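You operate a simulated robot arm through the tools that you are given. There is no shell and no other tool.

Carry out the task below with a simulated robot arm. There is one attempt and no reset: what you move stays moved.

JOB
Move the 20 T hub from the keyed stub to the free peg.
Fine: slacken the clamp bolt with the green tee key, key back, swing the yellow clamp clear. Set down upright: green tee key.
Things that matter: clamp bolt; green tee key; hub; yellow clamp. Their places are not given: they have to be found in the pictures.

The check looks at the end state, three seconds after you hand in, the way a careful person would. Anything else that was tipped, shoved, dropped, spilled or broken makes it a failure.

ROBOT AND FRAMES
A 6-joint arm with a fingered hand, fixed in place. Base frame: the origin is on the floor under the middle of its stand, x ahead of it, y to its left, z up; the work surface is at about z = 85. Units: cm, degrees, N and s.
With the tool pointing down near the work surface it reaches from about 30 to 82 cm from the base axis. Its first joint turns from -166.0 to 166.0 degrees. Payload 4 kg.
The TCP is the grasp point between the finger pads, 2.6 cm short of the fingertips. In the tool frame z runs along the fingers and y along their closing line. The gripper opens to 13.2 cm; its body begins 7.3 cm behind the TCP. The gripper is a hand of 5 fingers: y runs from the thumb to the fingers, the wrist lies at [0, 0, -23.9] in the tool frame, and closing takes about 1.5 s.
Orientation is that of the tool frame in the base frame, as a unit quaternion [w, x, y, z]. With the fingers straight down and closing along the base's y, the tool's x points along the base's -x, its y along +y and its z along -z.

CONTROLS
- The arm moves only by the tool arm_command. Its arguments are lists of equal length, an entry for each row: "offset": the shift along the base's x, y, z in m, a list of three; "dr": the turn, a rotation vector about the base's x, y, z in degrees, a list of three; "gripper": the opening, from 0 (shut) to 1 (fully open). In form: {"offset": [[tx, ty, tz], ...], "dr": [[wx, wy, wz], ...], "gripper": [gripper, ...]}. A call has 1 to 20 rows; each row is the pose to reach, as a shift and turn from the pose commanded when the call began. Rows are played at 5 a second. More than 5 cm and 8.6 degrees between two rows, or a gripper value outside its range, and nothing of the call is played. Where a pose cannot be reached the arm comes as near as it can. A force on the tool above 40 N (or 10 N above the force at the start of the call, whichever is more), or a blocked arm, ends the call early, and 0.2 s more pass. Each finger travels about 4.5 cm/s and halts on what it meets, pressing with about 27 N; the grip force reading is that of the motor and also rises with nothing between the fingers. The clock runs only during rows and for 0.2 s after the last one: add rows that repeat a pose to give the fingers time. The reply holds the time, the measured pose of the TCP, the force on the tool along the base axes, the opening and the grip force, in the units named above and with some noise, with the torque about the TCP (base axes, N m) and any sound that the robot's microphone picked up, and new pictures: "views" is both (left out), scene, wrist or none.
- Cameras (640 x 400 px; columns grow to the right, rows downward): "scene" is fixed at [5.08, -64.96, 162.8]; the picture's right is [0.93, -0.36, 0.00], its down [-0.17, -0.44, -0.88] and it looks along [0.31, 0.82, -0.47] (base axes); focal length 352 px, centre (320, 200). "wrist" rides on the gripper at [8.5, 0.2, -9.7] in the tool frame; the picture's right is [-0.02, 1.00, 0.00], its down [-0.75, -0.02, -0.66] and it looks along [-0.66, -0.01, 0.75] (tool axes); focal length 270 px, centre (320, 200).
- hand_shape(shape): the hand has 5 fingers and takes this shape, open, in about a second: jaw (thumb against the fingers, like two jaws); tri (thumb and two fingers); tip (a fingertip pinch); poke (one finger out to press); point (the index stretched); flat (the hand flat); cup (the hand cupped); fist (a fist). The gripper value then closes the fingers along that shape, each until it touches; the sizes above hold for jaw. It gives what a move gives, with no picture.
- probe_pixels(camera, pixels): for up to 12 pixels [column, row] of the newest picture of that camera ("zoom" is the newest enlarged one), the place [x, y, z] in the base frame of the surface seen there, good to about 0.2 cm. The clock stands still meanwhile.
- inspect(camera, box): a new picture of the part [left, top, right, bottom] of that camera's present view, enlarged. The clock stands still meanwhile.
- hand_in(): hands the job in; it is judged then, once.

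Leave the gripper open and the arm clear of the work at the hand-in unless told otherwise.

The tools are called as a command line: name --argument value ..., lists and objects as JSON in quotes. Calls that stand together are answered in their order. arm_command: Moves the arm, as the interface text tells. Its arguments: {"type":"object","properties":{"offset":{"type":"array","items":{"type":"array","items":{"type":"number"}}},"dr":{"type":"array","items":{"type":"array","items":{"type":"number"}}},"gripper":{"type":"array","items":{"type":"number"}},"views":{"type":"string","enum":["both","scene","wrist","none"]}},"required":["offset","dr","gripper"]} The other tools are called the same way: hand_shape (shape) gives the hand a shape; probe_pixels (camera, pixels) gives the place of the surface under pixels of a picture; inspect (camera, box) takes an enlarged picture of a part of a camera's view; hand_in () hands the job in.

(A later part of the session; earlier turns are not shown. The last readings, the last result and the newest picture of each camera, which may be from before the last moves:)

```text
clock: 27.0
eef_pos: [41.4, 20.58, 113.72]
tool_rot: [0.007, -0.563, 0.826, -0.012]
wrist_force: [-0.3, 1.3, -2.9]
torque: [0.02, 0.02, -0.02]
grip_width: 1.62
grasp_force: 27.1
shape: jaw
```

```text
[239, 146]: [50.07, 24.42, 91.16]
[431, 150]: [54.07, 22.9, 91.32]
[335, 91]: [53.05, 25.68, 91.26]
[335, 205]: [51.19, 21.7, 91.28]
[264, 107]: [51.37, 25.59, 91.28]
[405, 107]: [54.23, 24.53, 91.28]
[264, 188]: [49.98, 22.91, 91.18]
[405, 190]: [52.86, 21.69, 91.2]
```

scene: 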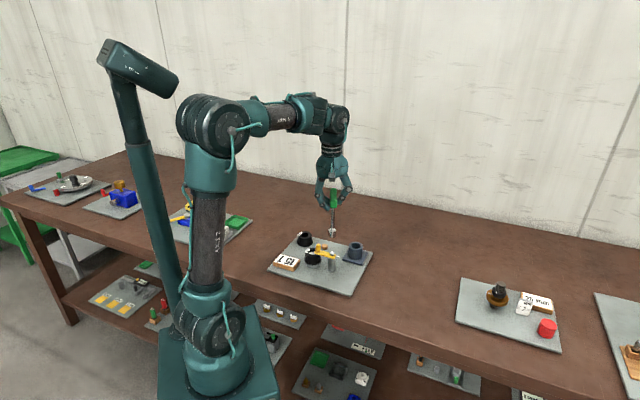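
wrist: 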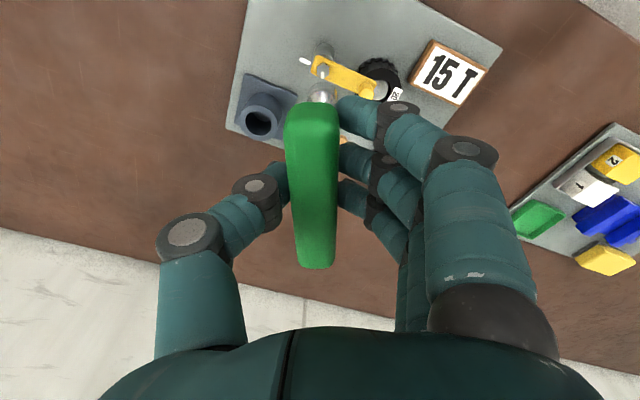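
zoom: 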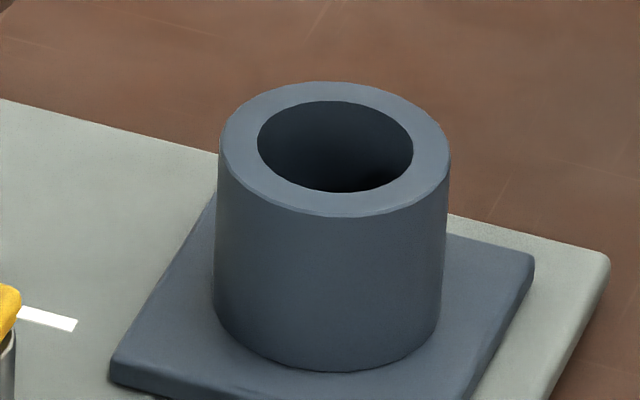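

The holder centre is (52.07, 23.66) with its rim at z = 91.25. I'll carry the key above it at the same height, turning back -115° on the way.

arm_command --offset '[[0.0052, 0.0017, 0], [0.0104, 0.0034, 0], [0.0157, 0.005, 0], [0.0209, 0.0067, 0], [0.0261, 0.0084, 0], [0.0313, 0.0101, 0], [0.0365, 0.0118, 0], [0.0418, 0.0134, 0], [0.047, 0.0151, 0], [0.0522, 0.0168, 0], [0.0574, 0.0185, 0], [0.0626, 0.0202, 0], [0.0679, 0.0218, 0], [0.0731, 0.0235, 0], [0.0783, 0.0252, 0], [0.0835, 0.0269, 0], [0.0887, 0.0286, 0], [0.094, 0.0302, 0], [0.0992, 0.0319, 0], [0.1044, 0.0336, 0]]' --dr '[[0, 0, -5.75], [0, 0, -11.5], [0, 0, -17.25], [0, 0, -23], [0, 0, -28.75], [0, 0, -34.5], [0, 0, -40.25], [0, 0, -46], [0, 0, -51.75], [0, 0, -57.5], [0, 0, -63.25], [0, 0, -69], [0, 0, -74.75], [0, 0, -80.5], [0, 0, -86.25], [0, 0, -92], [0, 0, -97.75], [0, 0, -103.5], [0, 0, -109.25], [0, 0, -115]]' --gripper '[0, 0, 0, 0, 0, 0, 0, 0, 0, 0, 0, 0, 0, 0, 0, 0, 0, 0, 0, 0]' --views "both"

inspect --camera "scene" --box '[327, 185, 387, 275]'

inspect --camera "wrist" --box '[270, 10, 370, 110]'

```text
clock: 31.2
eef_pos: [51.86, 24.07, 113.59]
tool_rot: [-0.006, 0.395, 0.919, -0.014]
wrist_force: [-0.5, -0.1, -2.8]
torque: [0.04, 0.02, -0.02]
grip_width: 1.61
grasp_force: 26.9
shape: jaw
```

scene: 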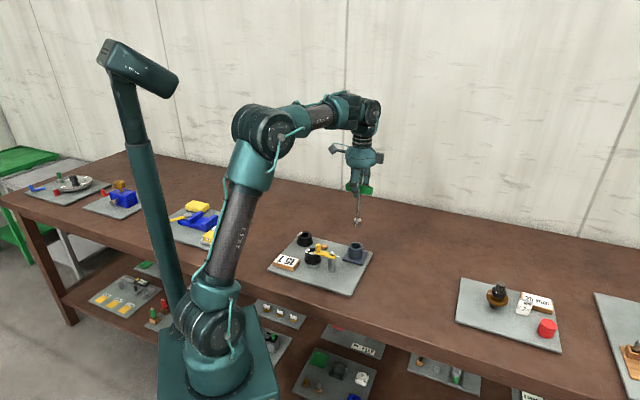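
wrist: 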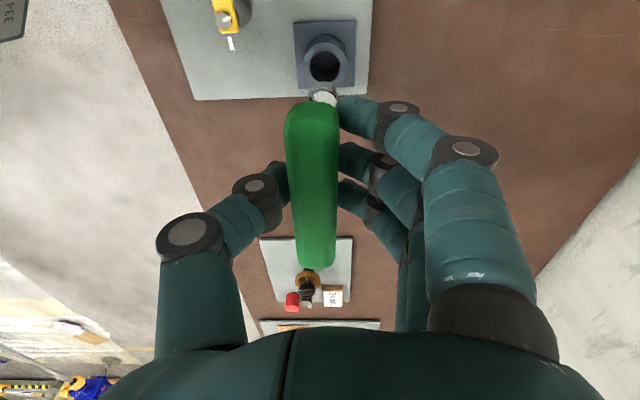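

```text
4.44 times, centred on (357, 230) of scene
```

zoom: 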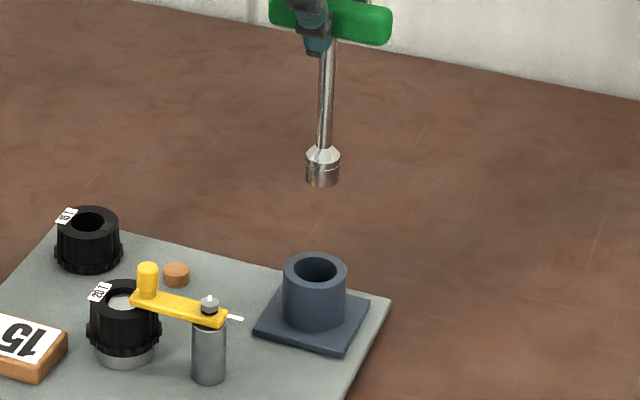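

```text
4.00 times, centred on (320, 60) of wrist
```

zoom: 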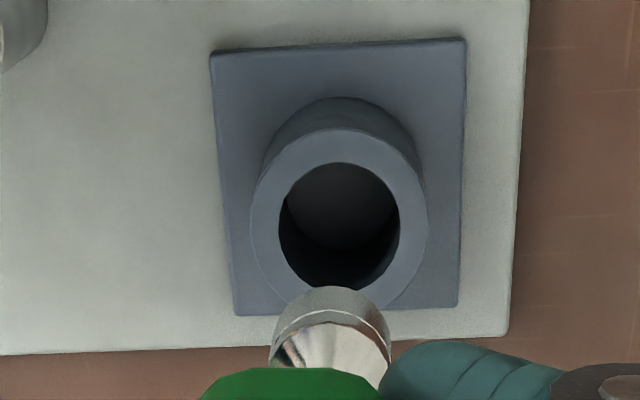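

Above the holder both views agree to about 0.1–0.15 cm. I'll correct by (-0.05, +0.12) and lower until the socket is just above the rim, then look again.

arm_command --offset '[[-0.0002, 0.0006, -0.003], [-0.0005, 0.0012, -0.01], [-0.0005, 0.0012, -0.02], [-0.0005, 0.0012, -0.03], [-0.0005, 0.0012, -0.04], [-0.0005, 0.0012, -0.05], [-0.0005, 0.0012, -0.06], [-0.0005, 0.0012, -0.068], [-0.0005, 0.0012, -0.072], [-0.0005, 0.0012, -0.072]]' --dr '[[0, 0, 0], [0, 0, 0], [0, 0, 0], [0, 0, 0], [0, 0, 0], [0, 0, 0], [0, 0, 0], [0, 0, 0], [0, 0, 0], [0, 0, 0]]' --gripper '[0, 0, 0, 0, 0, 0, 0, 0, 0, 0]' --views "both"

inspect --camera "scene" --box '[335, 220, 375, 270]'

inspect --camera "wrist" --box '[270, 10, 370, 110]'

```text
clock: 33.4
eef_pos: [51.95, 23.98, 106.47]
tool_rot: [-0.005, 0.394, 0.919, -0.013]
wrist_force: [0.5, -0.2, -2.5]
torque: [0.01, 0.04, -0.02]
grip_width: 1.63
grasp_force: 26.8
shape: jaw
```

scene: 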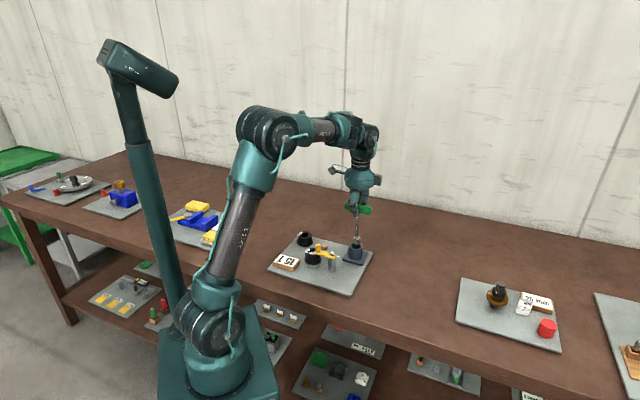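
wrist: 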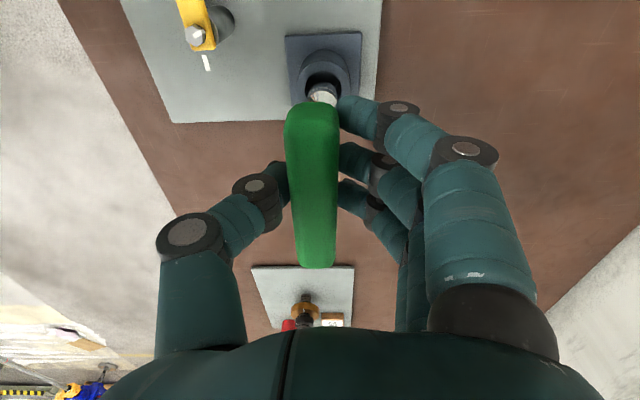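

```text
8.00 times, centred on (355, 245) of scene
```

zoom: 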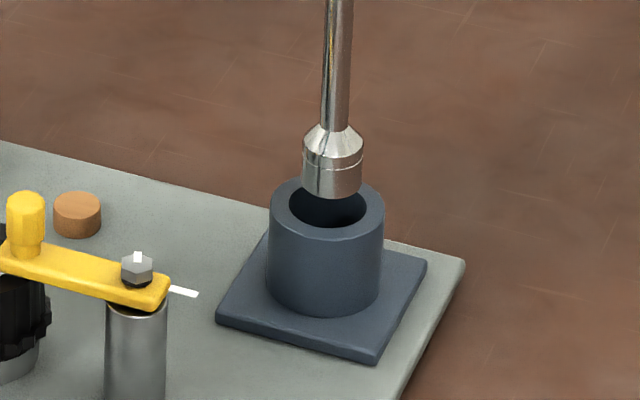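

```text
4.00 times, centred on (320, 60) of wrist
```

zoom: 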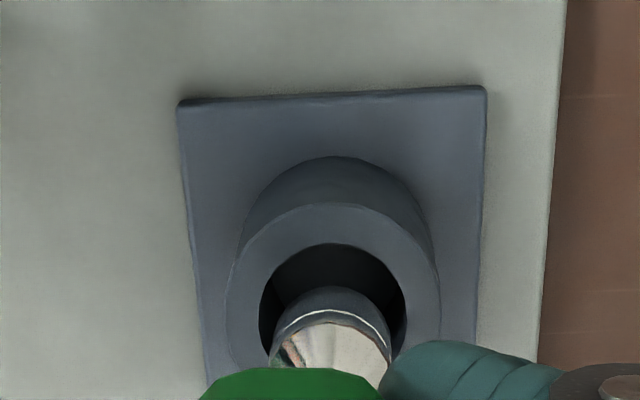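

Wrist view: the socket is centred left to right in the hole. Scene view: it sits about 0.15 cm too far along the bar. I'll correct by (-0.10, +0.11) and insert slowly to TCP z≈101.15.

arm_command --offset '[[-0.0005, 0.0006, 0], [-0.001, 0.0011, -0.003], [-0.001, 0.0011, -0.008], [-0.001, 0.0011, -0.014], [-0.001, 0.0011, -0.02], [-0.001, 0.0011, -0.026], [-0.001, 0.0011, -0.032], [-0.001, 0.0011, -0.038], [-0.001, 0.0011, -0.043], [-0.001, 0.0011, -0.047], [-0.001, 0.0011, -0.05], [-0.001, 0.0011, -0.05]]' --dr '[[0, 0, 0], [0, 0, 0], [0, 0, 0], [0, 0, 0], [0, 0, 0], [0, 0, 0], [0, 0, 0], [0, 0, 0], [0, 0, 0], [0, 0, 0], [0, 0, 0], [0, 0, 0]]' --gripper '[0, 0, 0, 0, 0, 0, 0, 0, 0, 0, 0, 0]' --views "both"

inspect --camera "scene" --box '[335, 205, 375, 270]'

```text
clock: 36.0
eef_pos: [51.67, 23.95, 101.38]
tool_rot: [-0.006, 0.395, 0.919, -0.014]
wrist_force: [1.0, 0.0, -2.1]
torque: [0.01, 0.01, 0.03]
grip_width: 1.64
grasp_force: 27.2
shape: jaw
```

scene: 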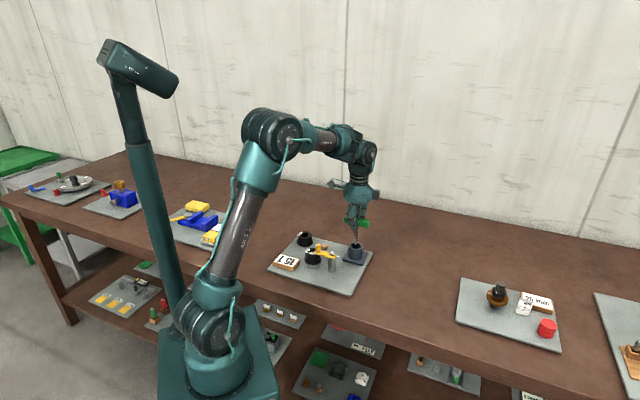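
wrist: 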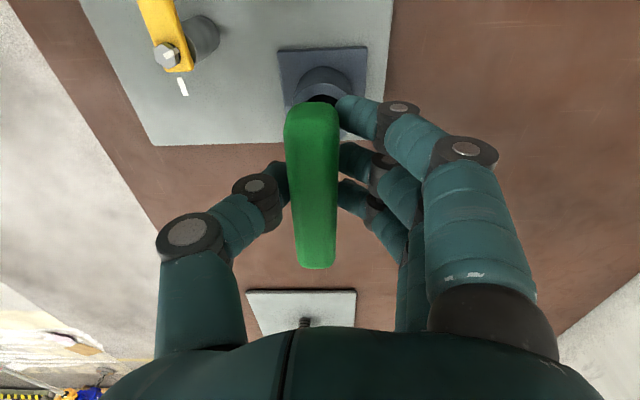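

```text
6.15 times, centred on (355, 238) of scene
```

zoom: 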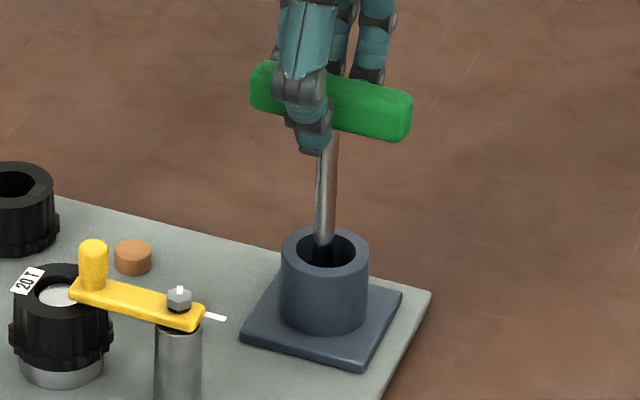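

The key is in the holder, still about 0.3 cm above its rest position, and its weight is still on the hand. I'll lower in fine steps until it rests.

arm_command --offset '[[0, 0, -0.001], [0, 0, -0.002], [0, 0, -0.003], [0, 0, -0.003]]' --dr '[[0, 0, 0], [0, 0, 0], [0, 0, 0], [0, 0, 0]]' --gripper '[0, 0, 0, 0]' --views "none"

```text
clock: 37.0
eef_pos: [51.83, 24.06, 101.24]
tool_rot: [-0.005, 0.395, 0.919, -0.013]
wrist_force: [-0.3, -0.3, -2.4]
torque: [0.01, -0.01, 0.01]
grip_width: 1.64
grasp_force: 26.7
shape: jaw
```

Still carrying the full weight (-2.4 N), so I go down a bit more.

arm_command --offset '[[0, 0, -0.0005], [0, 0, -0.001], [0, 0, -0.0015], [0, 0, -0.0015]]' --dr '[[0, 0, 0], [0, 0, 0], [0, 0, 0], [0, 0, 0]]' --gripper '[0, 0, 0, 0]' --views "none"

```text
clock: 38.0
eef_pos: [51.76, 24.04, 101.07]
tool_rot: [-0.006, 0.395, 0.919, -0.013]
wrist_force: [0.5, -0.9, -0.8]
torque: [0.03, -0.01, 0.0]
grip_width: 1.62
grasp_force: 26.7
shape: jaw
```

The force dropped to -0.8 N, so the key is resting on the holder floor. I'll open the hand gently.

arm_command --offset '[[0, 0, 0], [0, 0, 0], [0, 0, 0], [0, 0, 0], [0, 0, 0], [0, 0, 0], [0, 0, 0], [0, 0, 0]]' --dr '[[0, 0, 0], [0, 0, 0], [0, 0, 0], [0, 0, 0], [0, 0, 0], [0, 0, 0], [0, 0, 0], [0, 0, 0]]' --gripper '[0.1, 0.14, 0.18, 0.24, 0.3, 0.38, 0.45, 0.45]' --views "both"

inspect --camera "scene" --box '[335, 205, 375, 270]'

```text
clock: 39.8
eef_pos: [51.69, 24.02, 101.05]
tool_rot: [-0.005, 0.395, 0.919, -0.013]
wrist_force: [0.1, -0.7, 0.3]
torque: [0.04, 0.02, 0.02]
grip_width: 5.84
grasp_force: 0.1
shape: jaw
```

scene: 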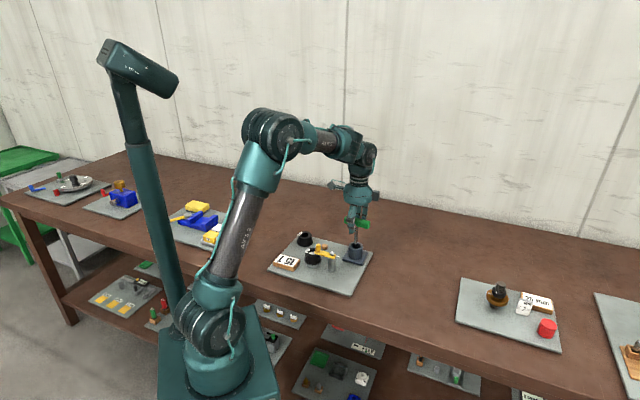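
wrist: 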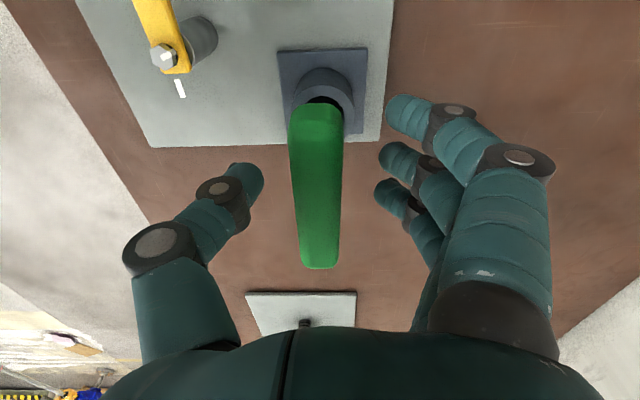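

```text
6.15 times, centred on (355, 238) of scene
```

zoom: 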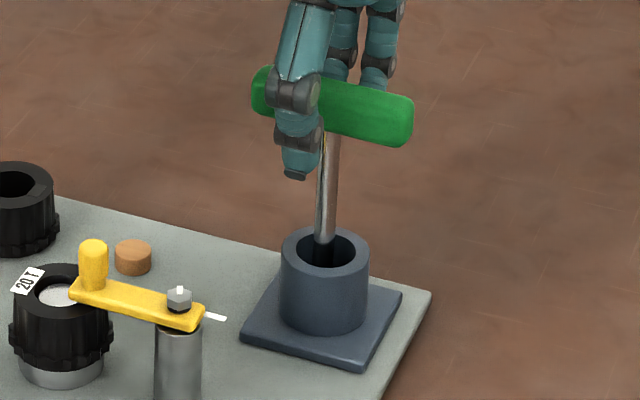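

The key stands upright and free of the hand. I'll raise the hand straight up 14 cm and take the small tilt back out.

arm_command --offset '[[0, 0, 0.005], [0, 0, 0.015], [0, 0, 0.03], [0, 0, 0.045], [0, 0, 0.06], [0, 0, 0.075], [0, 0, 0.09], [0, 0, 0.105], [0, 0, 0.12], [0, 0, 0.135], [0, 0, 0.145], [0, 0, 0.145]]' --dr '[[0, 0, 0], [0, 0, 0], [0, 0, 0], [0, 0, 0], [0, 0, 0], [0.5, -0.5, 0], [1.07, -1.12, 0], [1.07, -1.12, 0], [1.07, -1.12, 0], [1.07, -1.12, 0], [1.07, -1.12, 0], [1.07, -1.12, 0]]' --gripper '[0.45, 0.45, 0.45, 0.45, 0.45, 0.45, 0.45, 0.45, 0.45, 0.45, 0.45, 0.45]' --views "both"

inspect --camera "scene" --box '[270, 205, 380, 300]'

```text
clock: 42.4
eef_pos: [51.73, 24.02, 115.51]
tool_rot: [0.0, 0.395, 0.919, 0.001]
wrist_force: [0.1, 0.2, 0.3]
torque: [-0.02, 0.01, 0.03]
grip_width: 5.83
grasp_force: 0.0
shape: jaw
```

scene: 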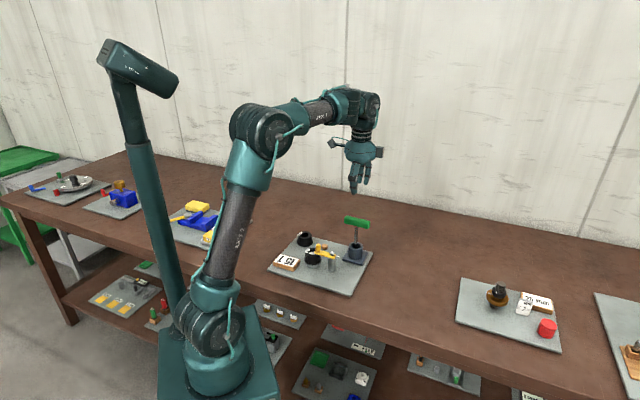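
wrist: 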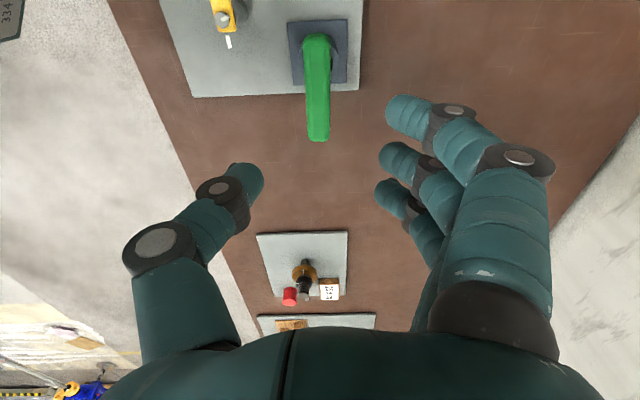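

```text
4.21 times, centred on (325, 252) of scene
```

zoom: 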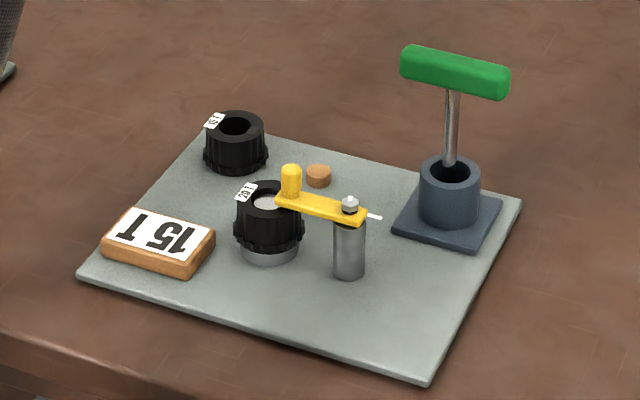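

The key is back upright. Now I'll locate the knob, clamp arm and bolt precisely for swinging the clamp.

inspect --camera "scene" --box '[312, 238, 342, 262]'

```text
16.00 times, centred on (327, 250) of scene
```

zoom: 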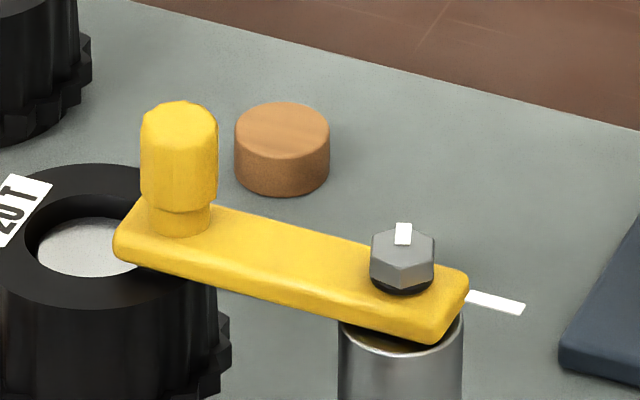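

probe_pixels --camera "zoom" --pixels '[[180, 110], [180, 140], [180, 190], [145, 160], [214, 160], [180, 225], [402, 245], [404, 270], [404, 312], [130, 225], [463, 275], [282, 120]]'

```text
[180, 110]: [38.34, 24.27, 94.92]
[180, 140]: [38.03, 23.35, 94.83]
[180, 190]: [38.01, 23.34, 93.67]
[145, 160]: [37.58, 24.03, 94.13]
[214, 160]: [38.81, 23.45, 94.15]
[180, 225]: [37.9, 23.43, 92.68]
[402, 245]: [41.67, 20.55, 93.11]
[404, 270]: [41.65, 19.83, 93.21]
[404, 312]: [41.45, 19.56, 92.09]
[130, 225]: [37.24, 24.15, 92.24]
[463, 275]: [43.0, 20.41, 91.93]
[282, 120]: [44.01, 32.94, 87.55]
```

The knob axis is at (38.2, 23.95) with its top at z = 95; the pivot bolt is at (41.7, 20.55). I'll bring the partly closed hand above the knob with its closing line across the clamp arm, to straddle the knob as a cage.

arm_command --offset '[[-0.015, 0, 0], [-0.035, 0, 0], [-0.055, -0.001, 0], [-0.075, -0.001, 0], [-0.095, -0.001, -0.005], [-0.115, -0.0015, -0.015], [-0.13, -0.0016, -0.03], [-0.1357, -0.0016, -0.05], [-0.1357, -0.0016, -0.07], [-0.1357, -0.0016, -0.09], [-0.1357, -0.0016, -0.105], [-0.1357, -0.0016, -0.115], [-0.1357, -0.0016, -0.115]]' --dr '[[0, 0, 0.5], [0, 0, 1], [0, 0, 1.5], [0, 0, 2], [0, 0, 2.5], [0, 0, 2.5], [0, 0, 2.5], [0, 0, 2.5], [0, 0, 2.5], [0, 0, 2.5], [0, 0, 2.5], [0, 0, 2.5], [0, 0, 2.5]]' --gripper '[0.45, 0.42, 0.4, 0.38, 0.36, 0.35, 0.35, 0.35, 0.35, 0.35, 0.35, 0.35, 0.35]' --views "both"

inspect --camera "scene" --box '[280, 190, 370, 275]'

```text
clock: 45.2
eef_pos: [38.14, 23.96, 103.99]
tool_rot: [0.0, 0.375, 0.927, -0.001]
wrist_force: [0.0, 0.3, -0.6]
torque: [-0.02, -0.02, 0.01]
grip_width: 4.68
grasp_force: 0.0
shape: jaw
```

scene: 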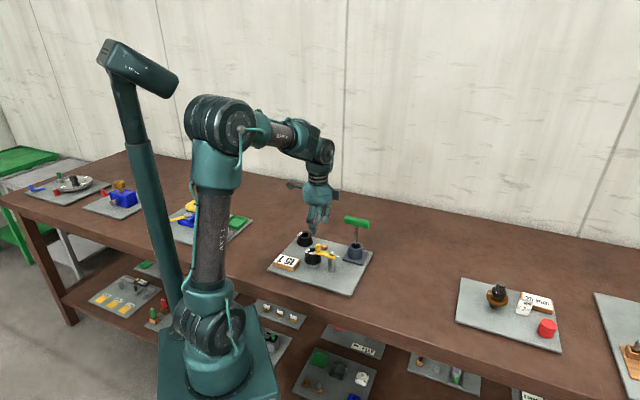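
wrist: 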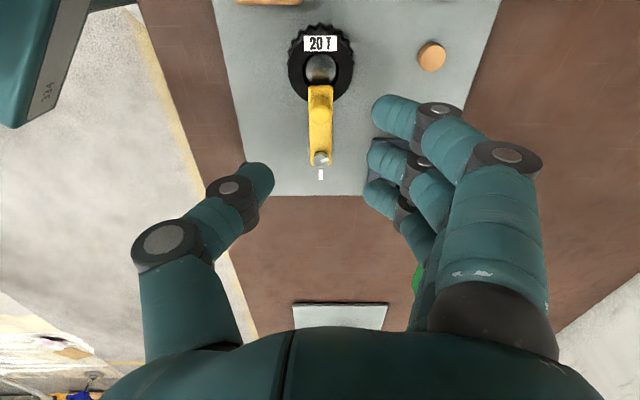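

```text
4.71 times, centred on (325, 232) of scene
```

zoom: 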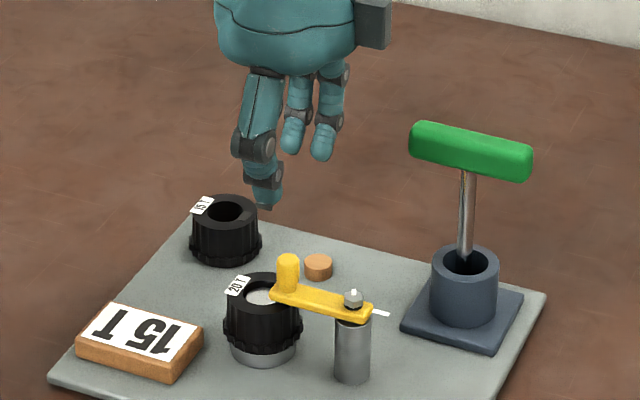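

The hand is lined up: the knob at (320,105) lies midway between thumb and fingers. I'll go down so that the fingertips straddle the knob at z≈93.7, above the arm and the hub.

arm_command --offset '[[0, 0, -0.01], [0, 0, -0.02], [0, 0, -0.03], [0, 0, -0.04], [0, 0, -0.05], [0, 0, -0.06], [0, 0, -0.068], [0, 0, -0.074], [0, 0, -0.077], [0, 0, -0.077]]' --dr '[[0, 0, 0], [0, 0, 0], [0, 0, 0], [0, 0, 0], [0, 0, 0], [0, 0, 0], [0, 0, 0], [0, 0, 0], [0, 0, 0], [0, 0, 0]]' --gripper '[0.35, 0.35, 0.35, 0.35, 0.35, 0.35, 0.35, 0.35, 0.35, 0.35]' --views "both"

inspect --camera "scene" --box '[290, 205, 360, 275]'

```text
clock: 47.4
eef_pos: [38.23, 23.98, 96.39]
tool_rot: [0.0, 0.374, 0.927, 0.0]
wrist_force: [0.5, 0.1, 0.2]
torque: [-0.02, -0.01, -0.02]
grip_width: 4.69
grasp_force: 0.0
shape: jaw
```

scene: 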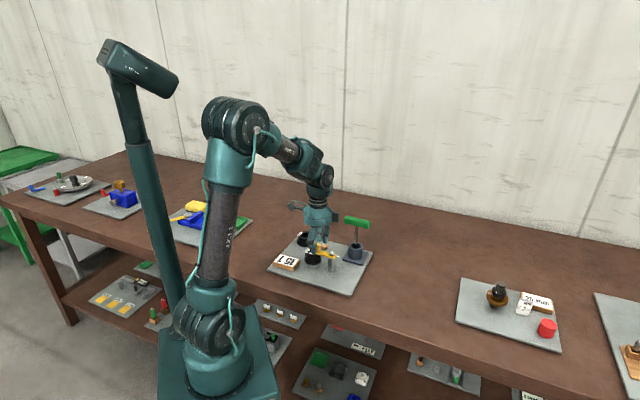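
wrist: 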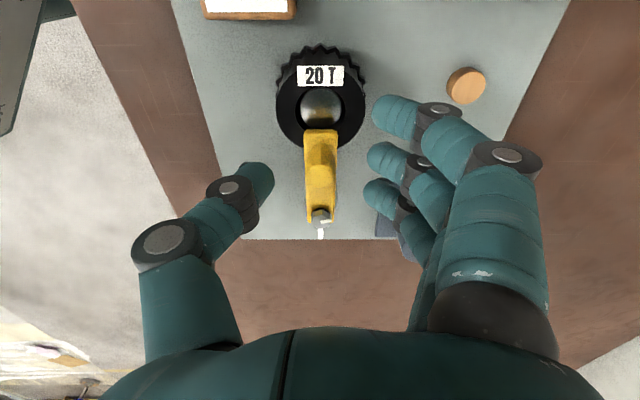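

```text
5.71 times, centred on (325, 240) of scene
```

zoom: 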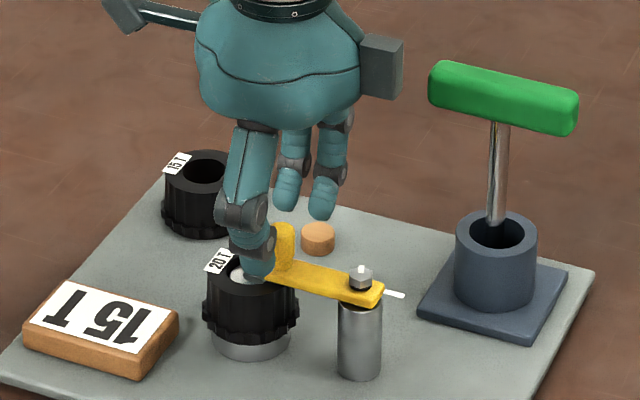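

The fingertips straddle the knob clear of the hub and bolt. I'll close the cage to about 2.2 cm and start a counter-clockwise arc of 25° about the pivot to see whether the clamp follows.

arm_command --offset '[[0, 0, 0], [0, 0, 0], [0, 0, 0], [0, 0, 0], [0, 0, 0], [-0.0028, -0.0032, 0], [-0.0054, -0.0066, 0], [-0.0076, -0.0102, 0], [-0.0095, -0.014, 0], [-0.0111, -0.0179, 0], [-0.0111, -0.0179, 0]]' --dr '[[0, 0, 0], [0, 0, 0], [0, 0, 0], [0, 0, 0], [0, 0, 0], [0, 0, 5], [0, 0, 10], [0, 0, 15], [0, 0, 20], [0, 0, 25], [0, 0, 25]]' --gripper '[0.3, 0.25, 0.2, 0.17, 0.17, 0.17, 0.17, 0.17, 0.17, 0.17, 0.17]' --views "both"

inspect --camera "scene" --box '[290, 205, 360, 275]'

```text
clock: 49.8
eef_pos: [37.04, 22.26, 96.44]
tool_rot: [0.0, 0.165, 0.986, 0.0]
wrist_force: [0.2, 0.1, -0.1]
torque: [-0.03, -0.03, 0.0]
grip_width: 2.3
grasp_force: 0.1
shape: jaw
```

scene: 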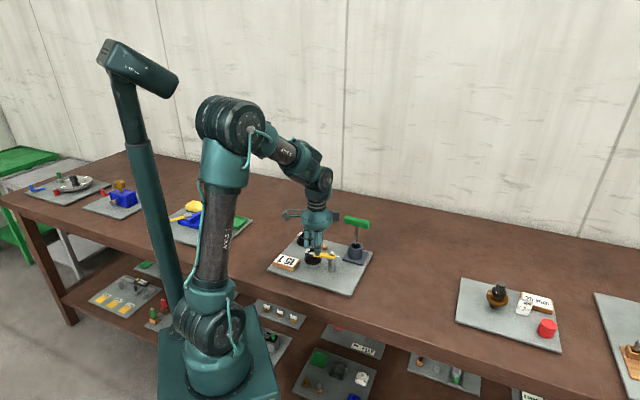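
wrist: 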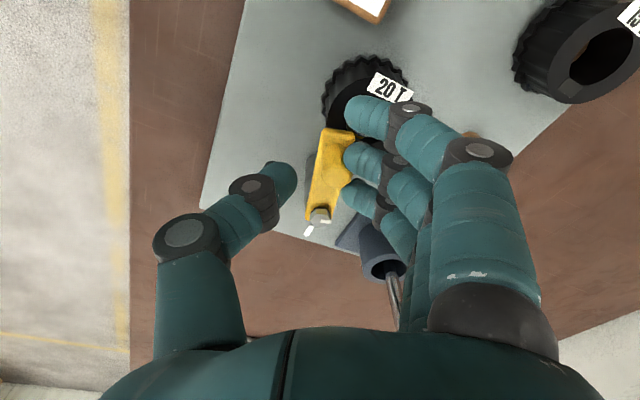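

```text
5.71 times, centred on (325, 240) of scene
```

zoom: 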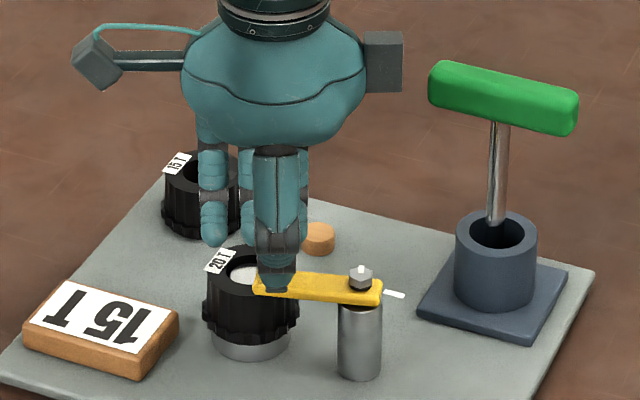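

The clamp follows the fingers with no measurable force. I'll continue the arc to 100° of hand travel.

arm_command --offset '[[-0.0012, -0.0041, 0], [-0.0021, -0.0082, 0], [-0.0026, -0.0124, 0], [-0.0027, -0.0167, 0], [-0.0025, -0.0209, 0], [-0.0019, -0.0251, 0], [-0.0009, -0.0293, 0], [0.0004, -0.0333, 0], [0.0021, -0.0372, 0], [0.0041, -0.041, 0], [0.0064, -0.0445, 0], [0.0091, -0.0479, 0], [0.012, -0.051, 0], [0.0151, -0.0538, 0], [0.0185, -0.0563, 0], [0.0185, -0.0563, 0]]' --dr '[[0, 0, 5], [0, 0, 10], [0, 0, 15], [0, 0, 20], [0, 0, 25], [0, 0, 30], [0, 0, 35], [0, 0, 40], [0, 0, 45], [0, 0, 50], [0, 0, 55], [0, 0, 60], [0, 0, 65], [0, 0, 70], [0, 0, 75], [0, 0, 75]]' --gripper '[0.17, 0.17, 0.17, 0.17, 0.17, 0.17, 0.17, 0.17, 0.17, 0.17, 0.17, 0.17, 0.17, 0.17, 0.17, 0.17]' --views "both"

inspect --camera "scene" --box '[290, 205, 360, 275]'

```text
clock: 53.2
eef_pos: [38.98, 16.5, 96.39]
tool_rot: [0.0, -0.47, 0.882, 0.0]
wrist_force: [0.3, 0.2, -0.2]
torque: [0.01, -0.02, -0.03]
grip_width: 2.3
grasp_force: 0.1
shape: jaw
```

scene: 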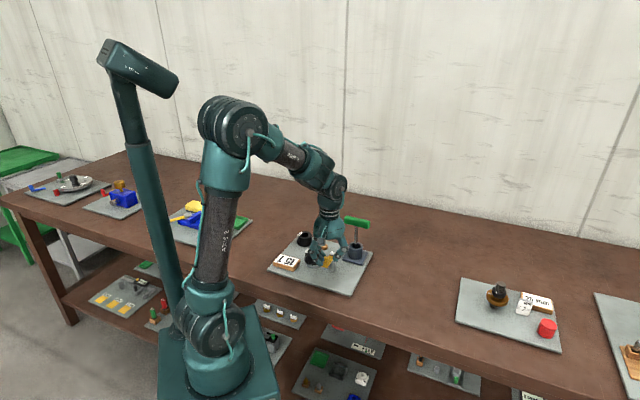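
wrist: 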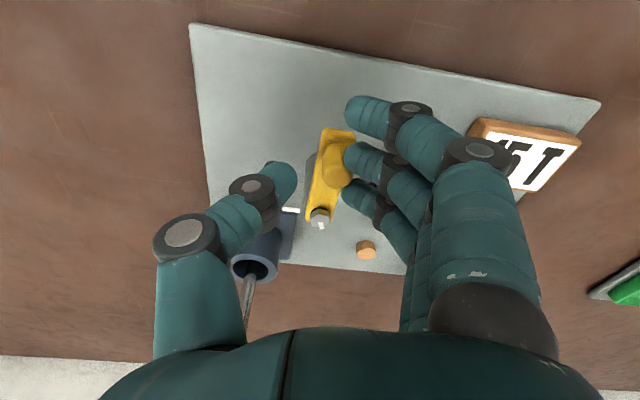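

```text
5.71 times, centred on (325, 240) of scene
```

zoom: 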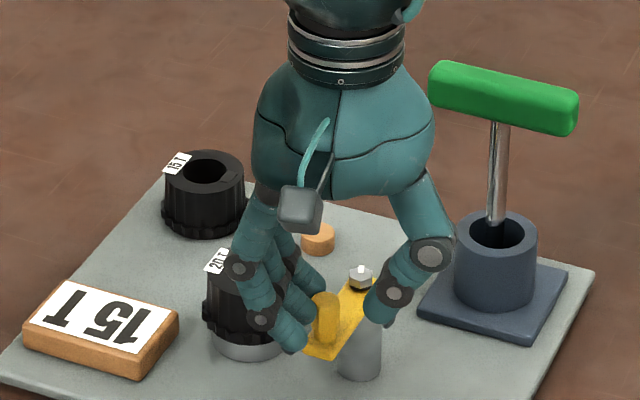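

The clamp now points away from the hub, about 85–90° round. I'll open the cage and raise the hand straight up.

arm_command --offset '[[0, 0, 0], [0, 0, 0], [0, 0, 0], [0, 0, 0.01], [0, 0, 0.025], [0, 0, 0.04], [0, 0, 0.055], [0, 0, 0.07], [0, 0, 0.09], [0, 0, 0.11], [0, 0, 0.13], [0, 0, 0.15], [0, 0, 0.17], [0, 0, 0.17]]' --dr '[[0, 0, 0], [0, 0, 0], [0, 0, 0], [0, 0, 0], [0, 0, 0], [0, 0, 0], [0, 0, 0], [0, 0, 0], [0, 0, 0], [0, 0, 0], [0, 0, 0], [0, 0, 0], [0, 0, 0], [0, 0, 0]]' --gripper '[0.22, 0.28, 0.32, 0.35, 0.35, 0.35, 0.35, 0.35, 0.4, 0.45, 0.5, 0.55, 0.6, 0.6]' --views "both"

inspect --camera "scene" --box '[270, 205, 380, 300]'

```text
clock: 56.2
eef_pos: [39.06, 16.46, 113.3]
tool_rot: [0.0, -0.469, 0.883, 0.0]
wrist_force: [-0.1, 0.0, 0.7]
torque: [-0.06, -0.01, 0.01]
grip_width: 7.86
grasp_force: 0.2
shape: jaw
```

scene: 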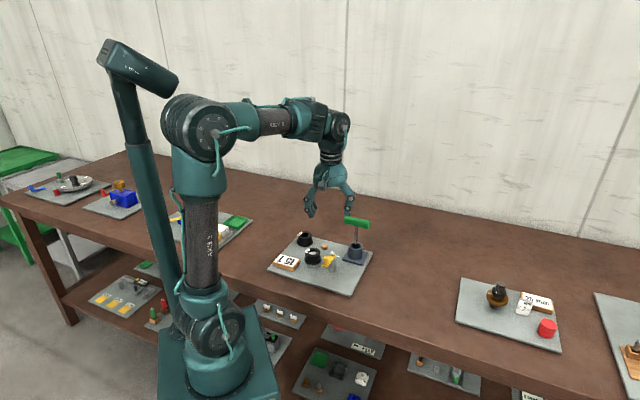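
wrist: 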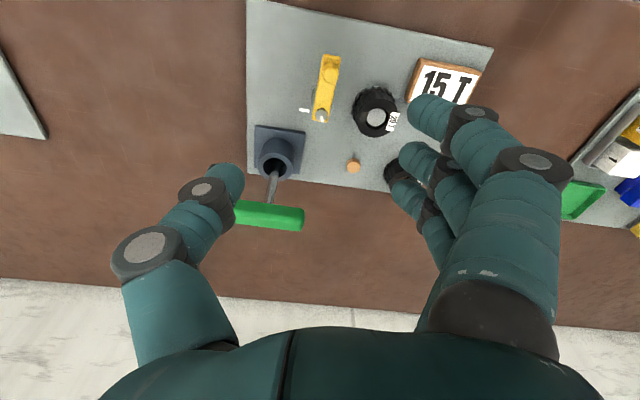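

```text
4.21 times, centred on (325, 252) of scene
```

zoom: 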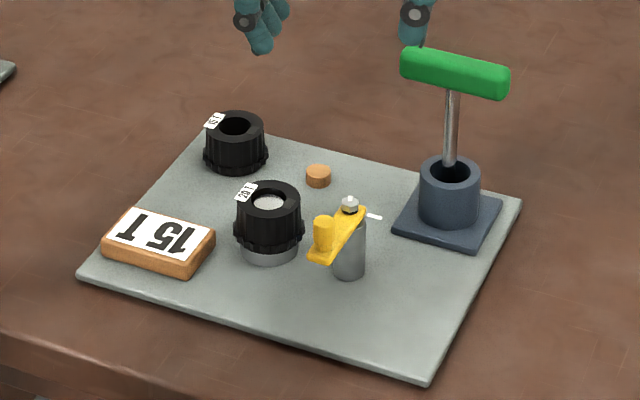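

The clamp is clear of the hub. I'll now measure the hub, its stub and the free peg for the transfer.

inspect --camera "wrist" --box '[330, 70, 430, 180]'

inspect --camera "scene" --box '[298, 235, 342, 272]'

```text
3.64 times, centred on (380, 125) of wrist
```

zoom: 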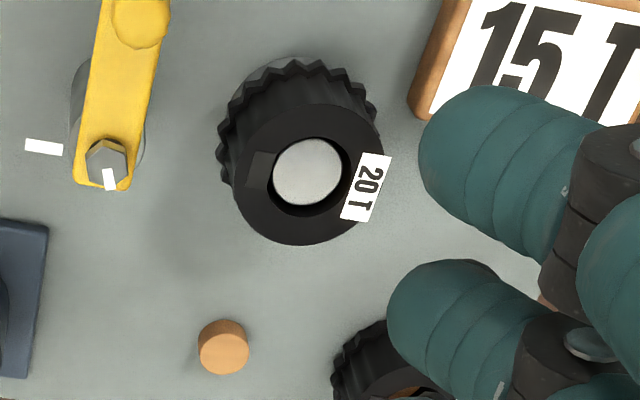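

```text
10.81 times, centred on (320, 254) of scene
```

zoom: 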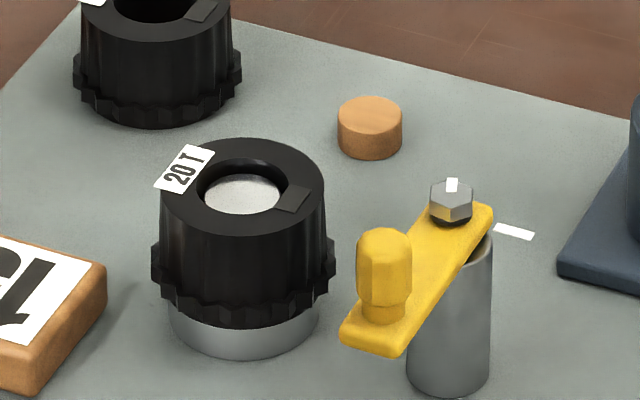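

probe_pixels --camera "zoom" --pixels '[[176, 200], [312, 182], [243, 229], [243, 145], [240, 195], [155, 265], [334, 262], [243, 310], [370, 107], [370, 100], [370, 150], [243, 260]]'

inspect --camera "wrist" --box '[330, 70, 430, 180]'

```text
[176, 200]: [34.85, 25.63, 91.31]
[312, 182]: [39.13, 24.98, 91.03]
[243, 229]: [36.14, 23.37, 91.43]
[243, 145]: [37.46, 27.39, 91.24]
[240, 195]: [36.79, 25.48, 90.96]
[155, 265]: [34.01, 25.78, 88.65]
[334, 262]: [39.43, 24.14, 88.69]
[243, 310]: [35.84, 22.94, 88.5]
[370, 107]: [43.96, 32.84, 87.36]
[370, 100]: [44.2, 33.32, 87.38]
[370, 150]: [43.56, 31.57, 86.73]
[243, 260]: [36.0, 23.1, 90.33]
```

```text
3.64 times, centred on (380, 125) of wrist
```

zoom: 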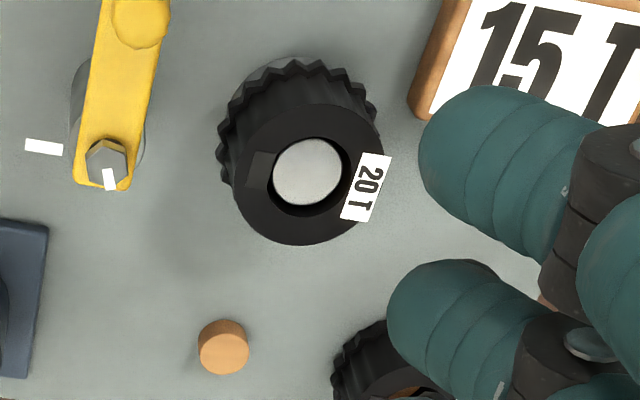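

probe_pixels --camera "zoom" --pixels '[[248, 203], [367, 146], [318, 119], [296, 231], [262, 127], [355, 222], [308, 172], [224, 352], [205, 350], [244, 350], [224, 334], [224, 369]]'

```text
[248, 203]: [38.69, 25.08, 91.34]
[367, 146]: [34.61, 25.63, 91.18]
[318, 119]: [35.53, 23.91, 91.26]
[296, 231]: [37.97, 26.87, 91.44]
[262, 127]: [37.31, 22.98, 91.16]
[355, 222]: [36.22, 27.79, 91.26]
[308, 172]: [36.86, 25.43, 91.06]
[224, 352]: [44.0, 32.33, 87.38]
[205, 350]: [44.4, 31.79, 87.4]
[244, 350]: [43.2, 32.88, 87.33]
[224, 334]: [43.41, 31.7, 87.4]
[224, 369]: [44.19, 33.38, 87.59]
```

The hub centre is (36.8, 25.4) with its top at z = 91.25 and outer radius about 2.5. The free peg is at (43.85, 32.5) with its top at z = 87.4. The four-finger jaw is bulky next to the 15 T hub and the key handle, so I'll try the narrower three-finger shape up here in free air.

hand_shape --shape "tri"

inspect --camera "wrist" --box '[0, 0, 640, 400]'

inspect --camera "scene" --box '[280, 100, 390, 230]'

```text
clock: 57.1
eef_pos: [39.02, 16.57, 113.47]
tool_rot: [0.0, -0.47, 0.883, 0.001]
wrist_force: [1.1, -0.5, 1.1]
torque: [0.01, 0.02, 0.0]
grip_width: 13.19
grasp_force: 0.1
shape: tri
```

```text
1.00 times, centred on (320, 200) of wrist (not enlarged: the box is as wide or as high as the picture)
```

zoom: 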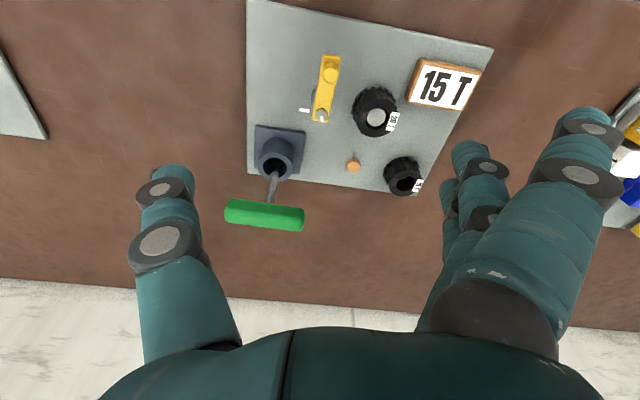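

```text
3.08 times, centred on (335, 165) of scene
```

zoom: 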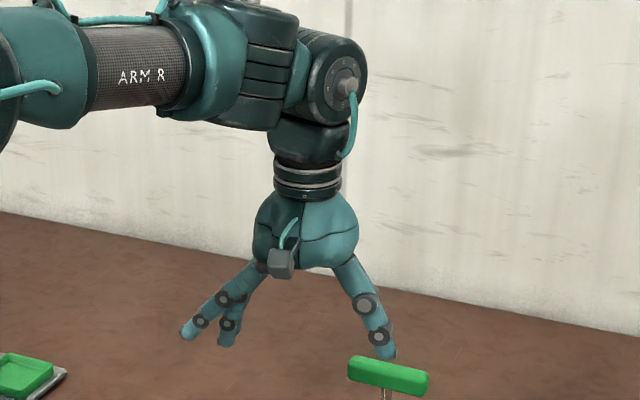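

The tri shape keeps one finger splayed outward at (580,150). I'll look at the tip shape as well.

hand_shape --shape "tip"

inspect --camera "wrist" --box '[0, 0, 640, 400]'

inspect --camera "scene" --box '[280, 100, 390, 230]'

```text
clock: 58.0
eef_pos: [39.04, 16.55, 113.27]
tool_rot: [0.0, -0.469, 0.883, 0.0]
wrist_force: [0.2, -0.5, -0.2]
torque: [0.01, 0.02, -0.02]
grip_width: 13.18
grasp_force: 0.0
shape: tip
```

```text
1.00 times, centred on (320, 200) of wrist (not enlarged: the box is as wide or as high as the picture)
```

zoom: 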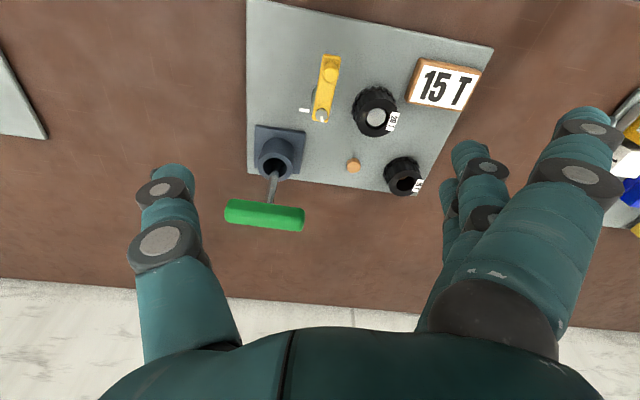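

```text
3.08 times, centred on (335, 165) of scene
```

zoom: 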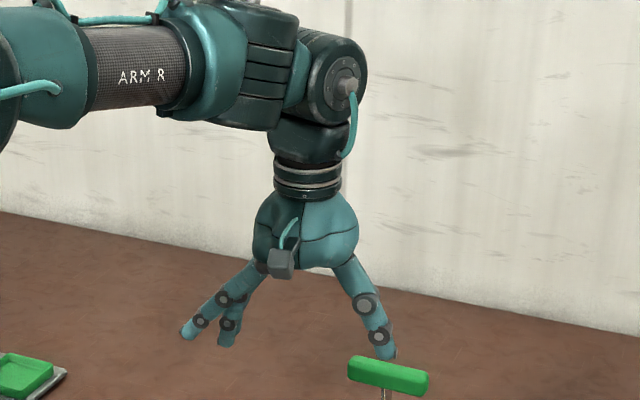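

Both open shapes look the same; I'll half close the hand in free air to see which fingers take part.

arm_command --offset '[[0, 0, 0], [0, 0, 0], [0, 0, 0], [0, 0, 0], [0, 0, 0], [0, 0, 0]]' --dr '[[0, 0, 0], [0, 0, 0], [0, 0, 0], [0, 0, 0], [0, 0, 0], [0, 0, 0]]' --gripper '[0.8, 0.6, 0.5, 0.4, 0.4, 0.4]' --views "wrist"

inspect --camera "scene" --box '[280, 100, 390, 230]'

```text
clock: 59.4
eef_pos: [39.05, 16.58, 113.37]
tool_rot: [0.0, -0.469, 0.883, 0.0]
wrist_force: [0.3, 0.1, 0.5]
torque: [-0.03, 0.02, -0.01]
grip_width: 5.37
grasp_force: 0.1
shape: tip
```

wrist: 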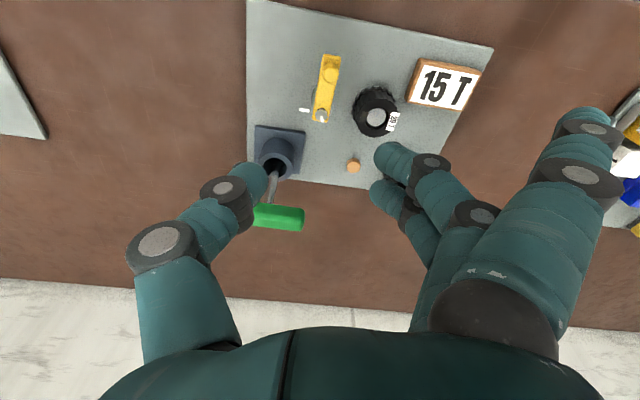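

```text
3.08 times, centred on (335, 165) of scene
```

zoom: 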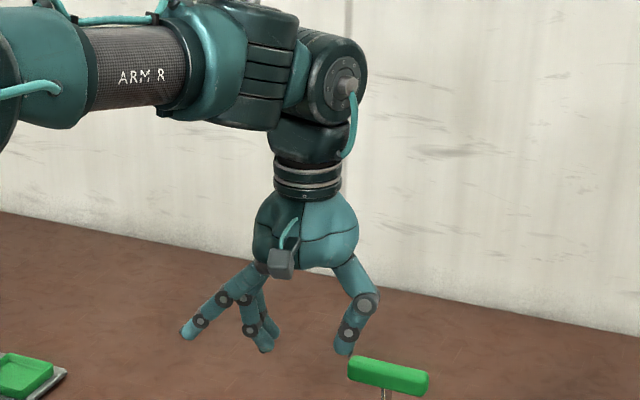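

In the tip shape two middle fingers and the thumb close while one finger stays splayed. I'll check how many fingers there are and how far the splayed one reaches.

inspect --camera "wrist" --box '[350, 90, 630, 330]'

inspect --camera "scene" --box '[325, 170, 375, 230]'

probe_pixels --camera "wrist" --pixels '[[385, 152], [380, 190], [432, 160], [480, 212], [590, 115], [595, 175], [250, 180], [220, 188], [160, 242], [515, 315], [400, 150], [575, 110]]'

```text
1.67 times, centred on (490, 210) of wrist
```

zoom: 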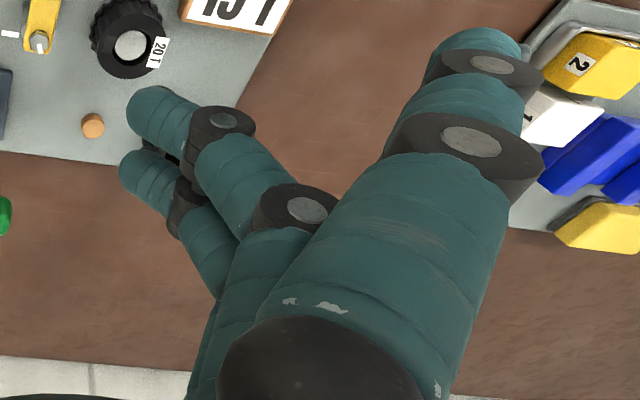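

```text
6.67 times, centred on (350, 200) of scene
```

zoom: 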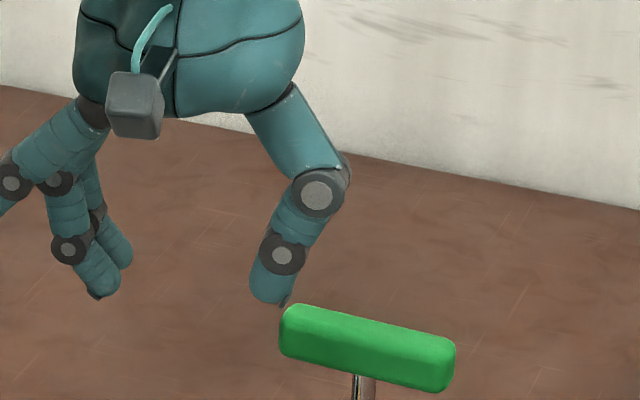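

```text
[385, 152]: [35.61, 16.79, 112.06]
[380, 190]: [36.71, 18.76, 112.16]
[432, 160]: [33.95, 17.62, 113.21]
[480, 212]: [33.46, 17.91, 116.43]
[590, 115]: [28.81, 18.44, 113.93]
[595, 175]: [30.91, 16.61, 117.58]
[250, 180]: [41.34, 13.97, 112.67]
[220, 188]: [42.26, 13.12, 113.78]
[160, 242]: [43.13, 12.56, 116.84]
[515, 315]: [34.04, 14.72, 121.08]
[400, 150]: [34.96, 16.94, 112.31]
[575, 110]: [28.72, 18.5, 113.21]
```

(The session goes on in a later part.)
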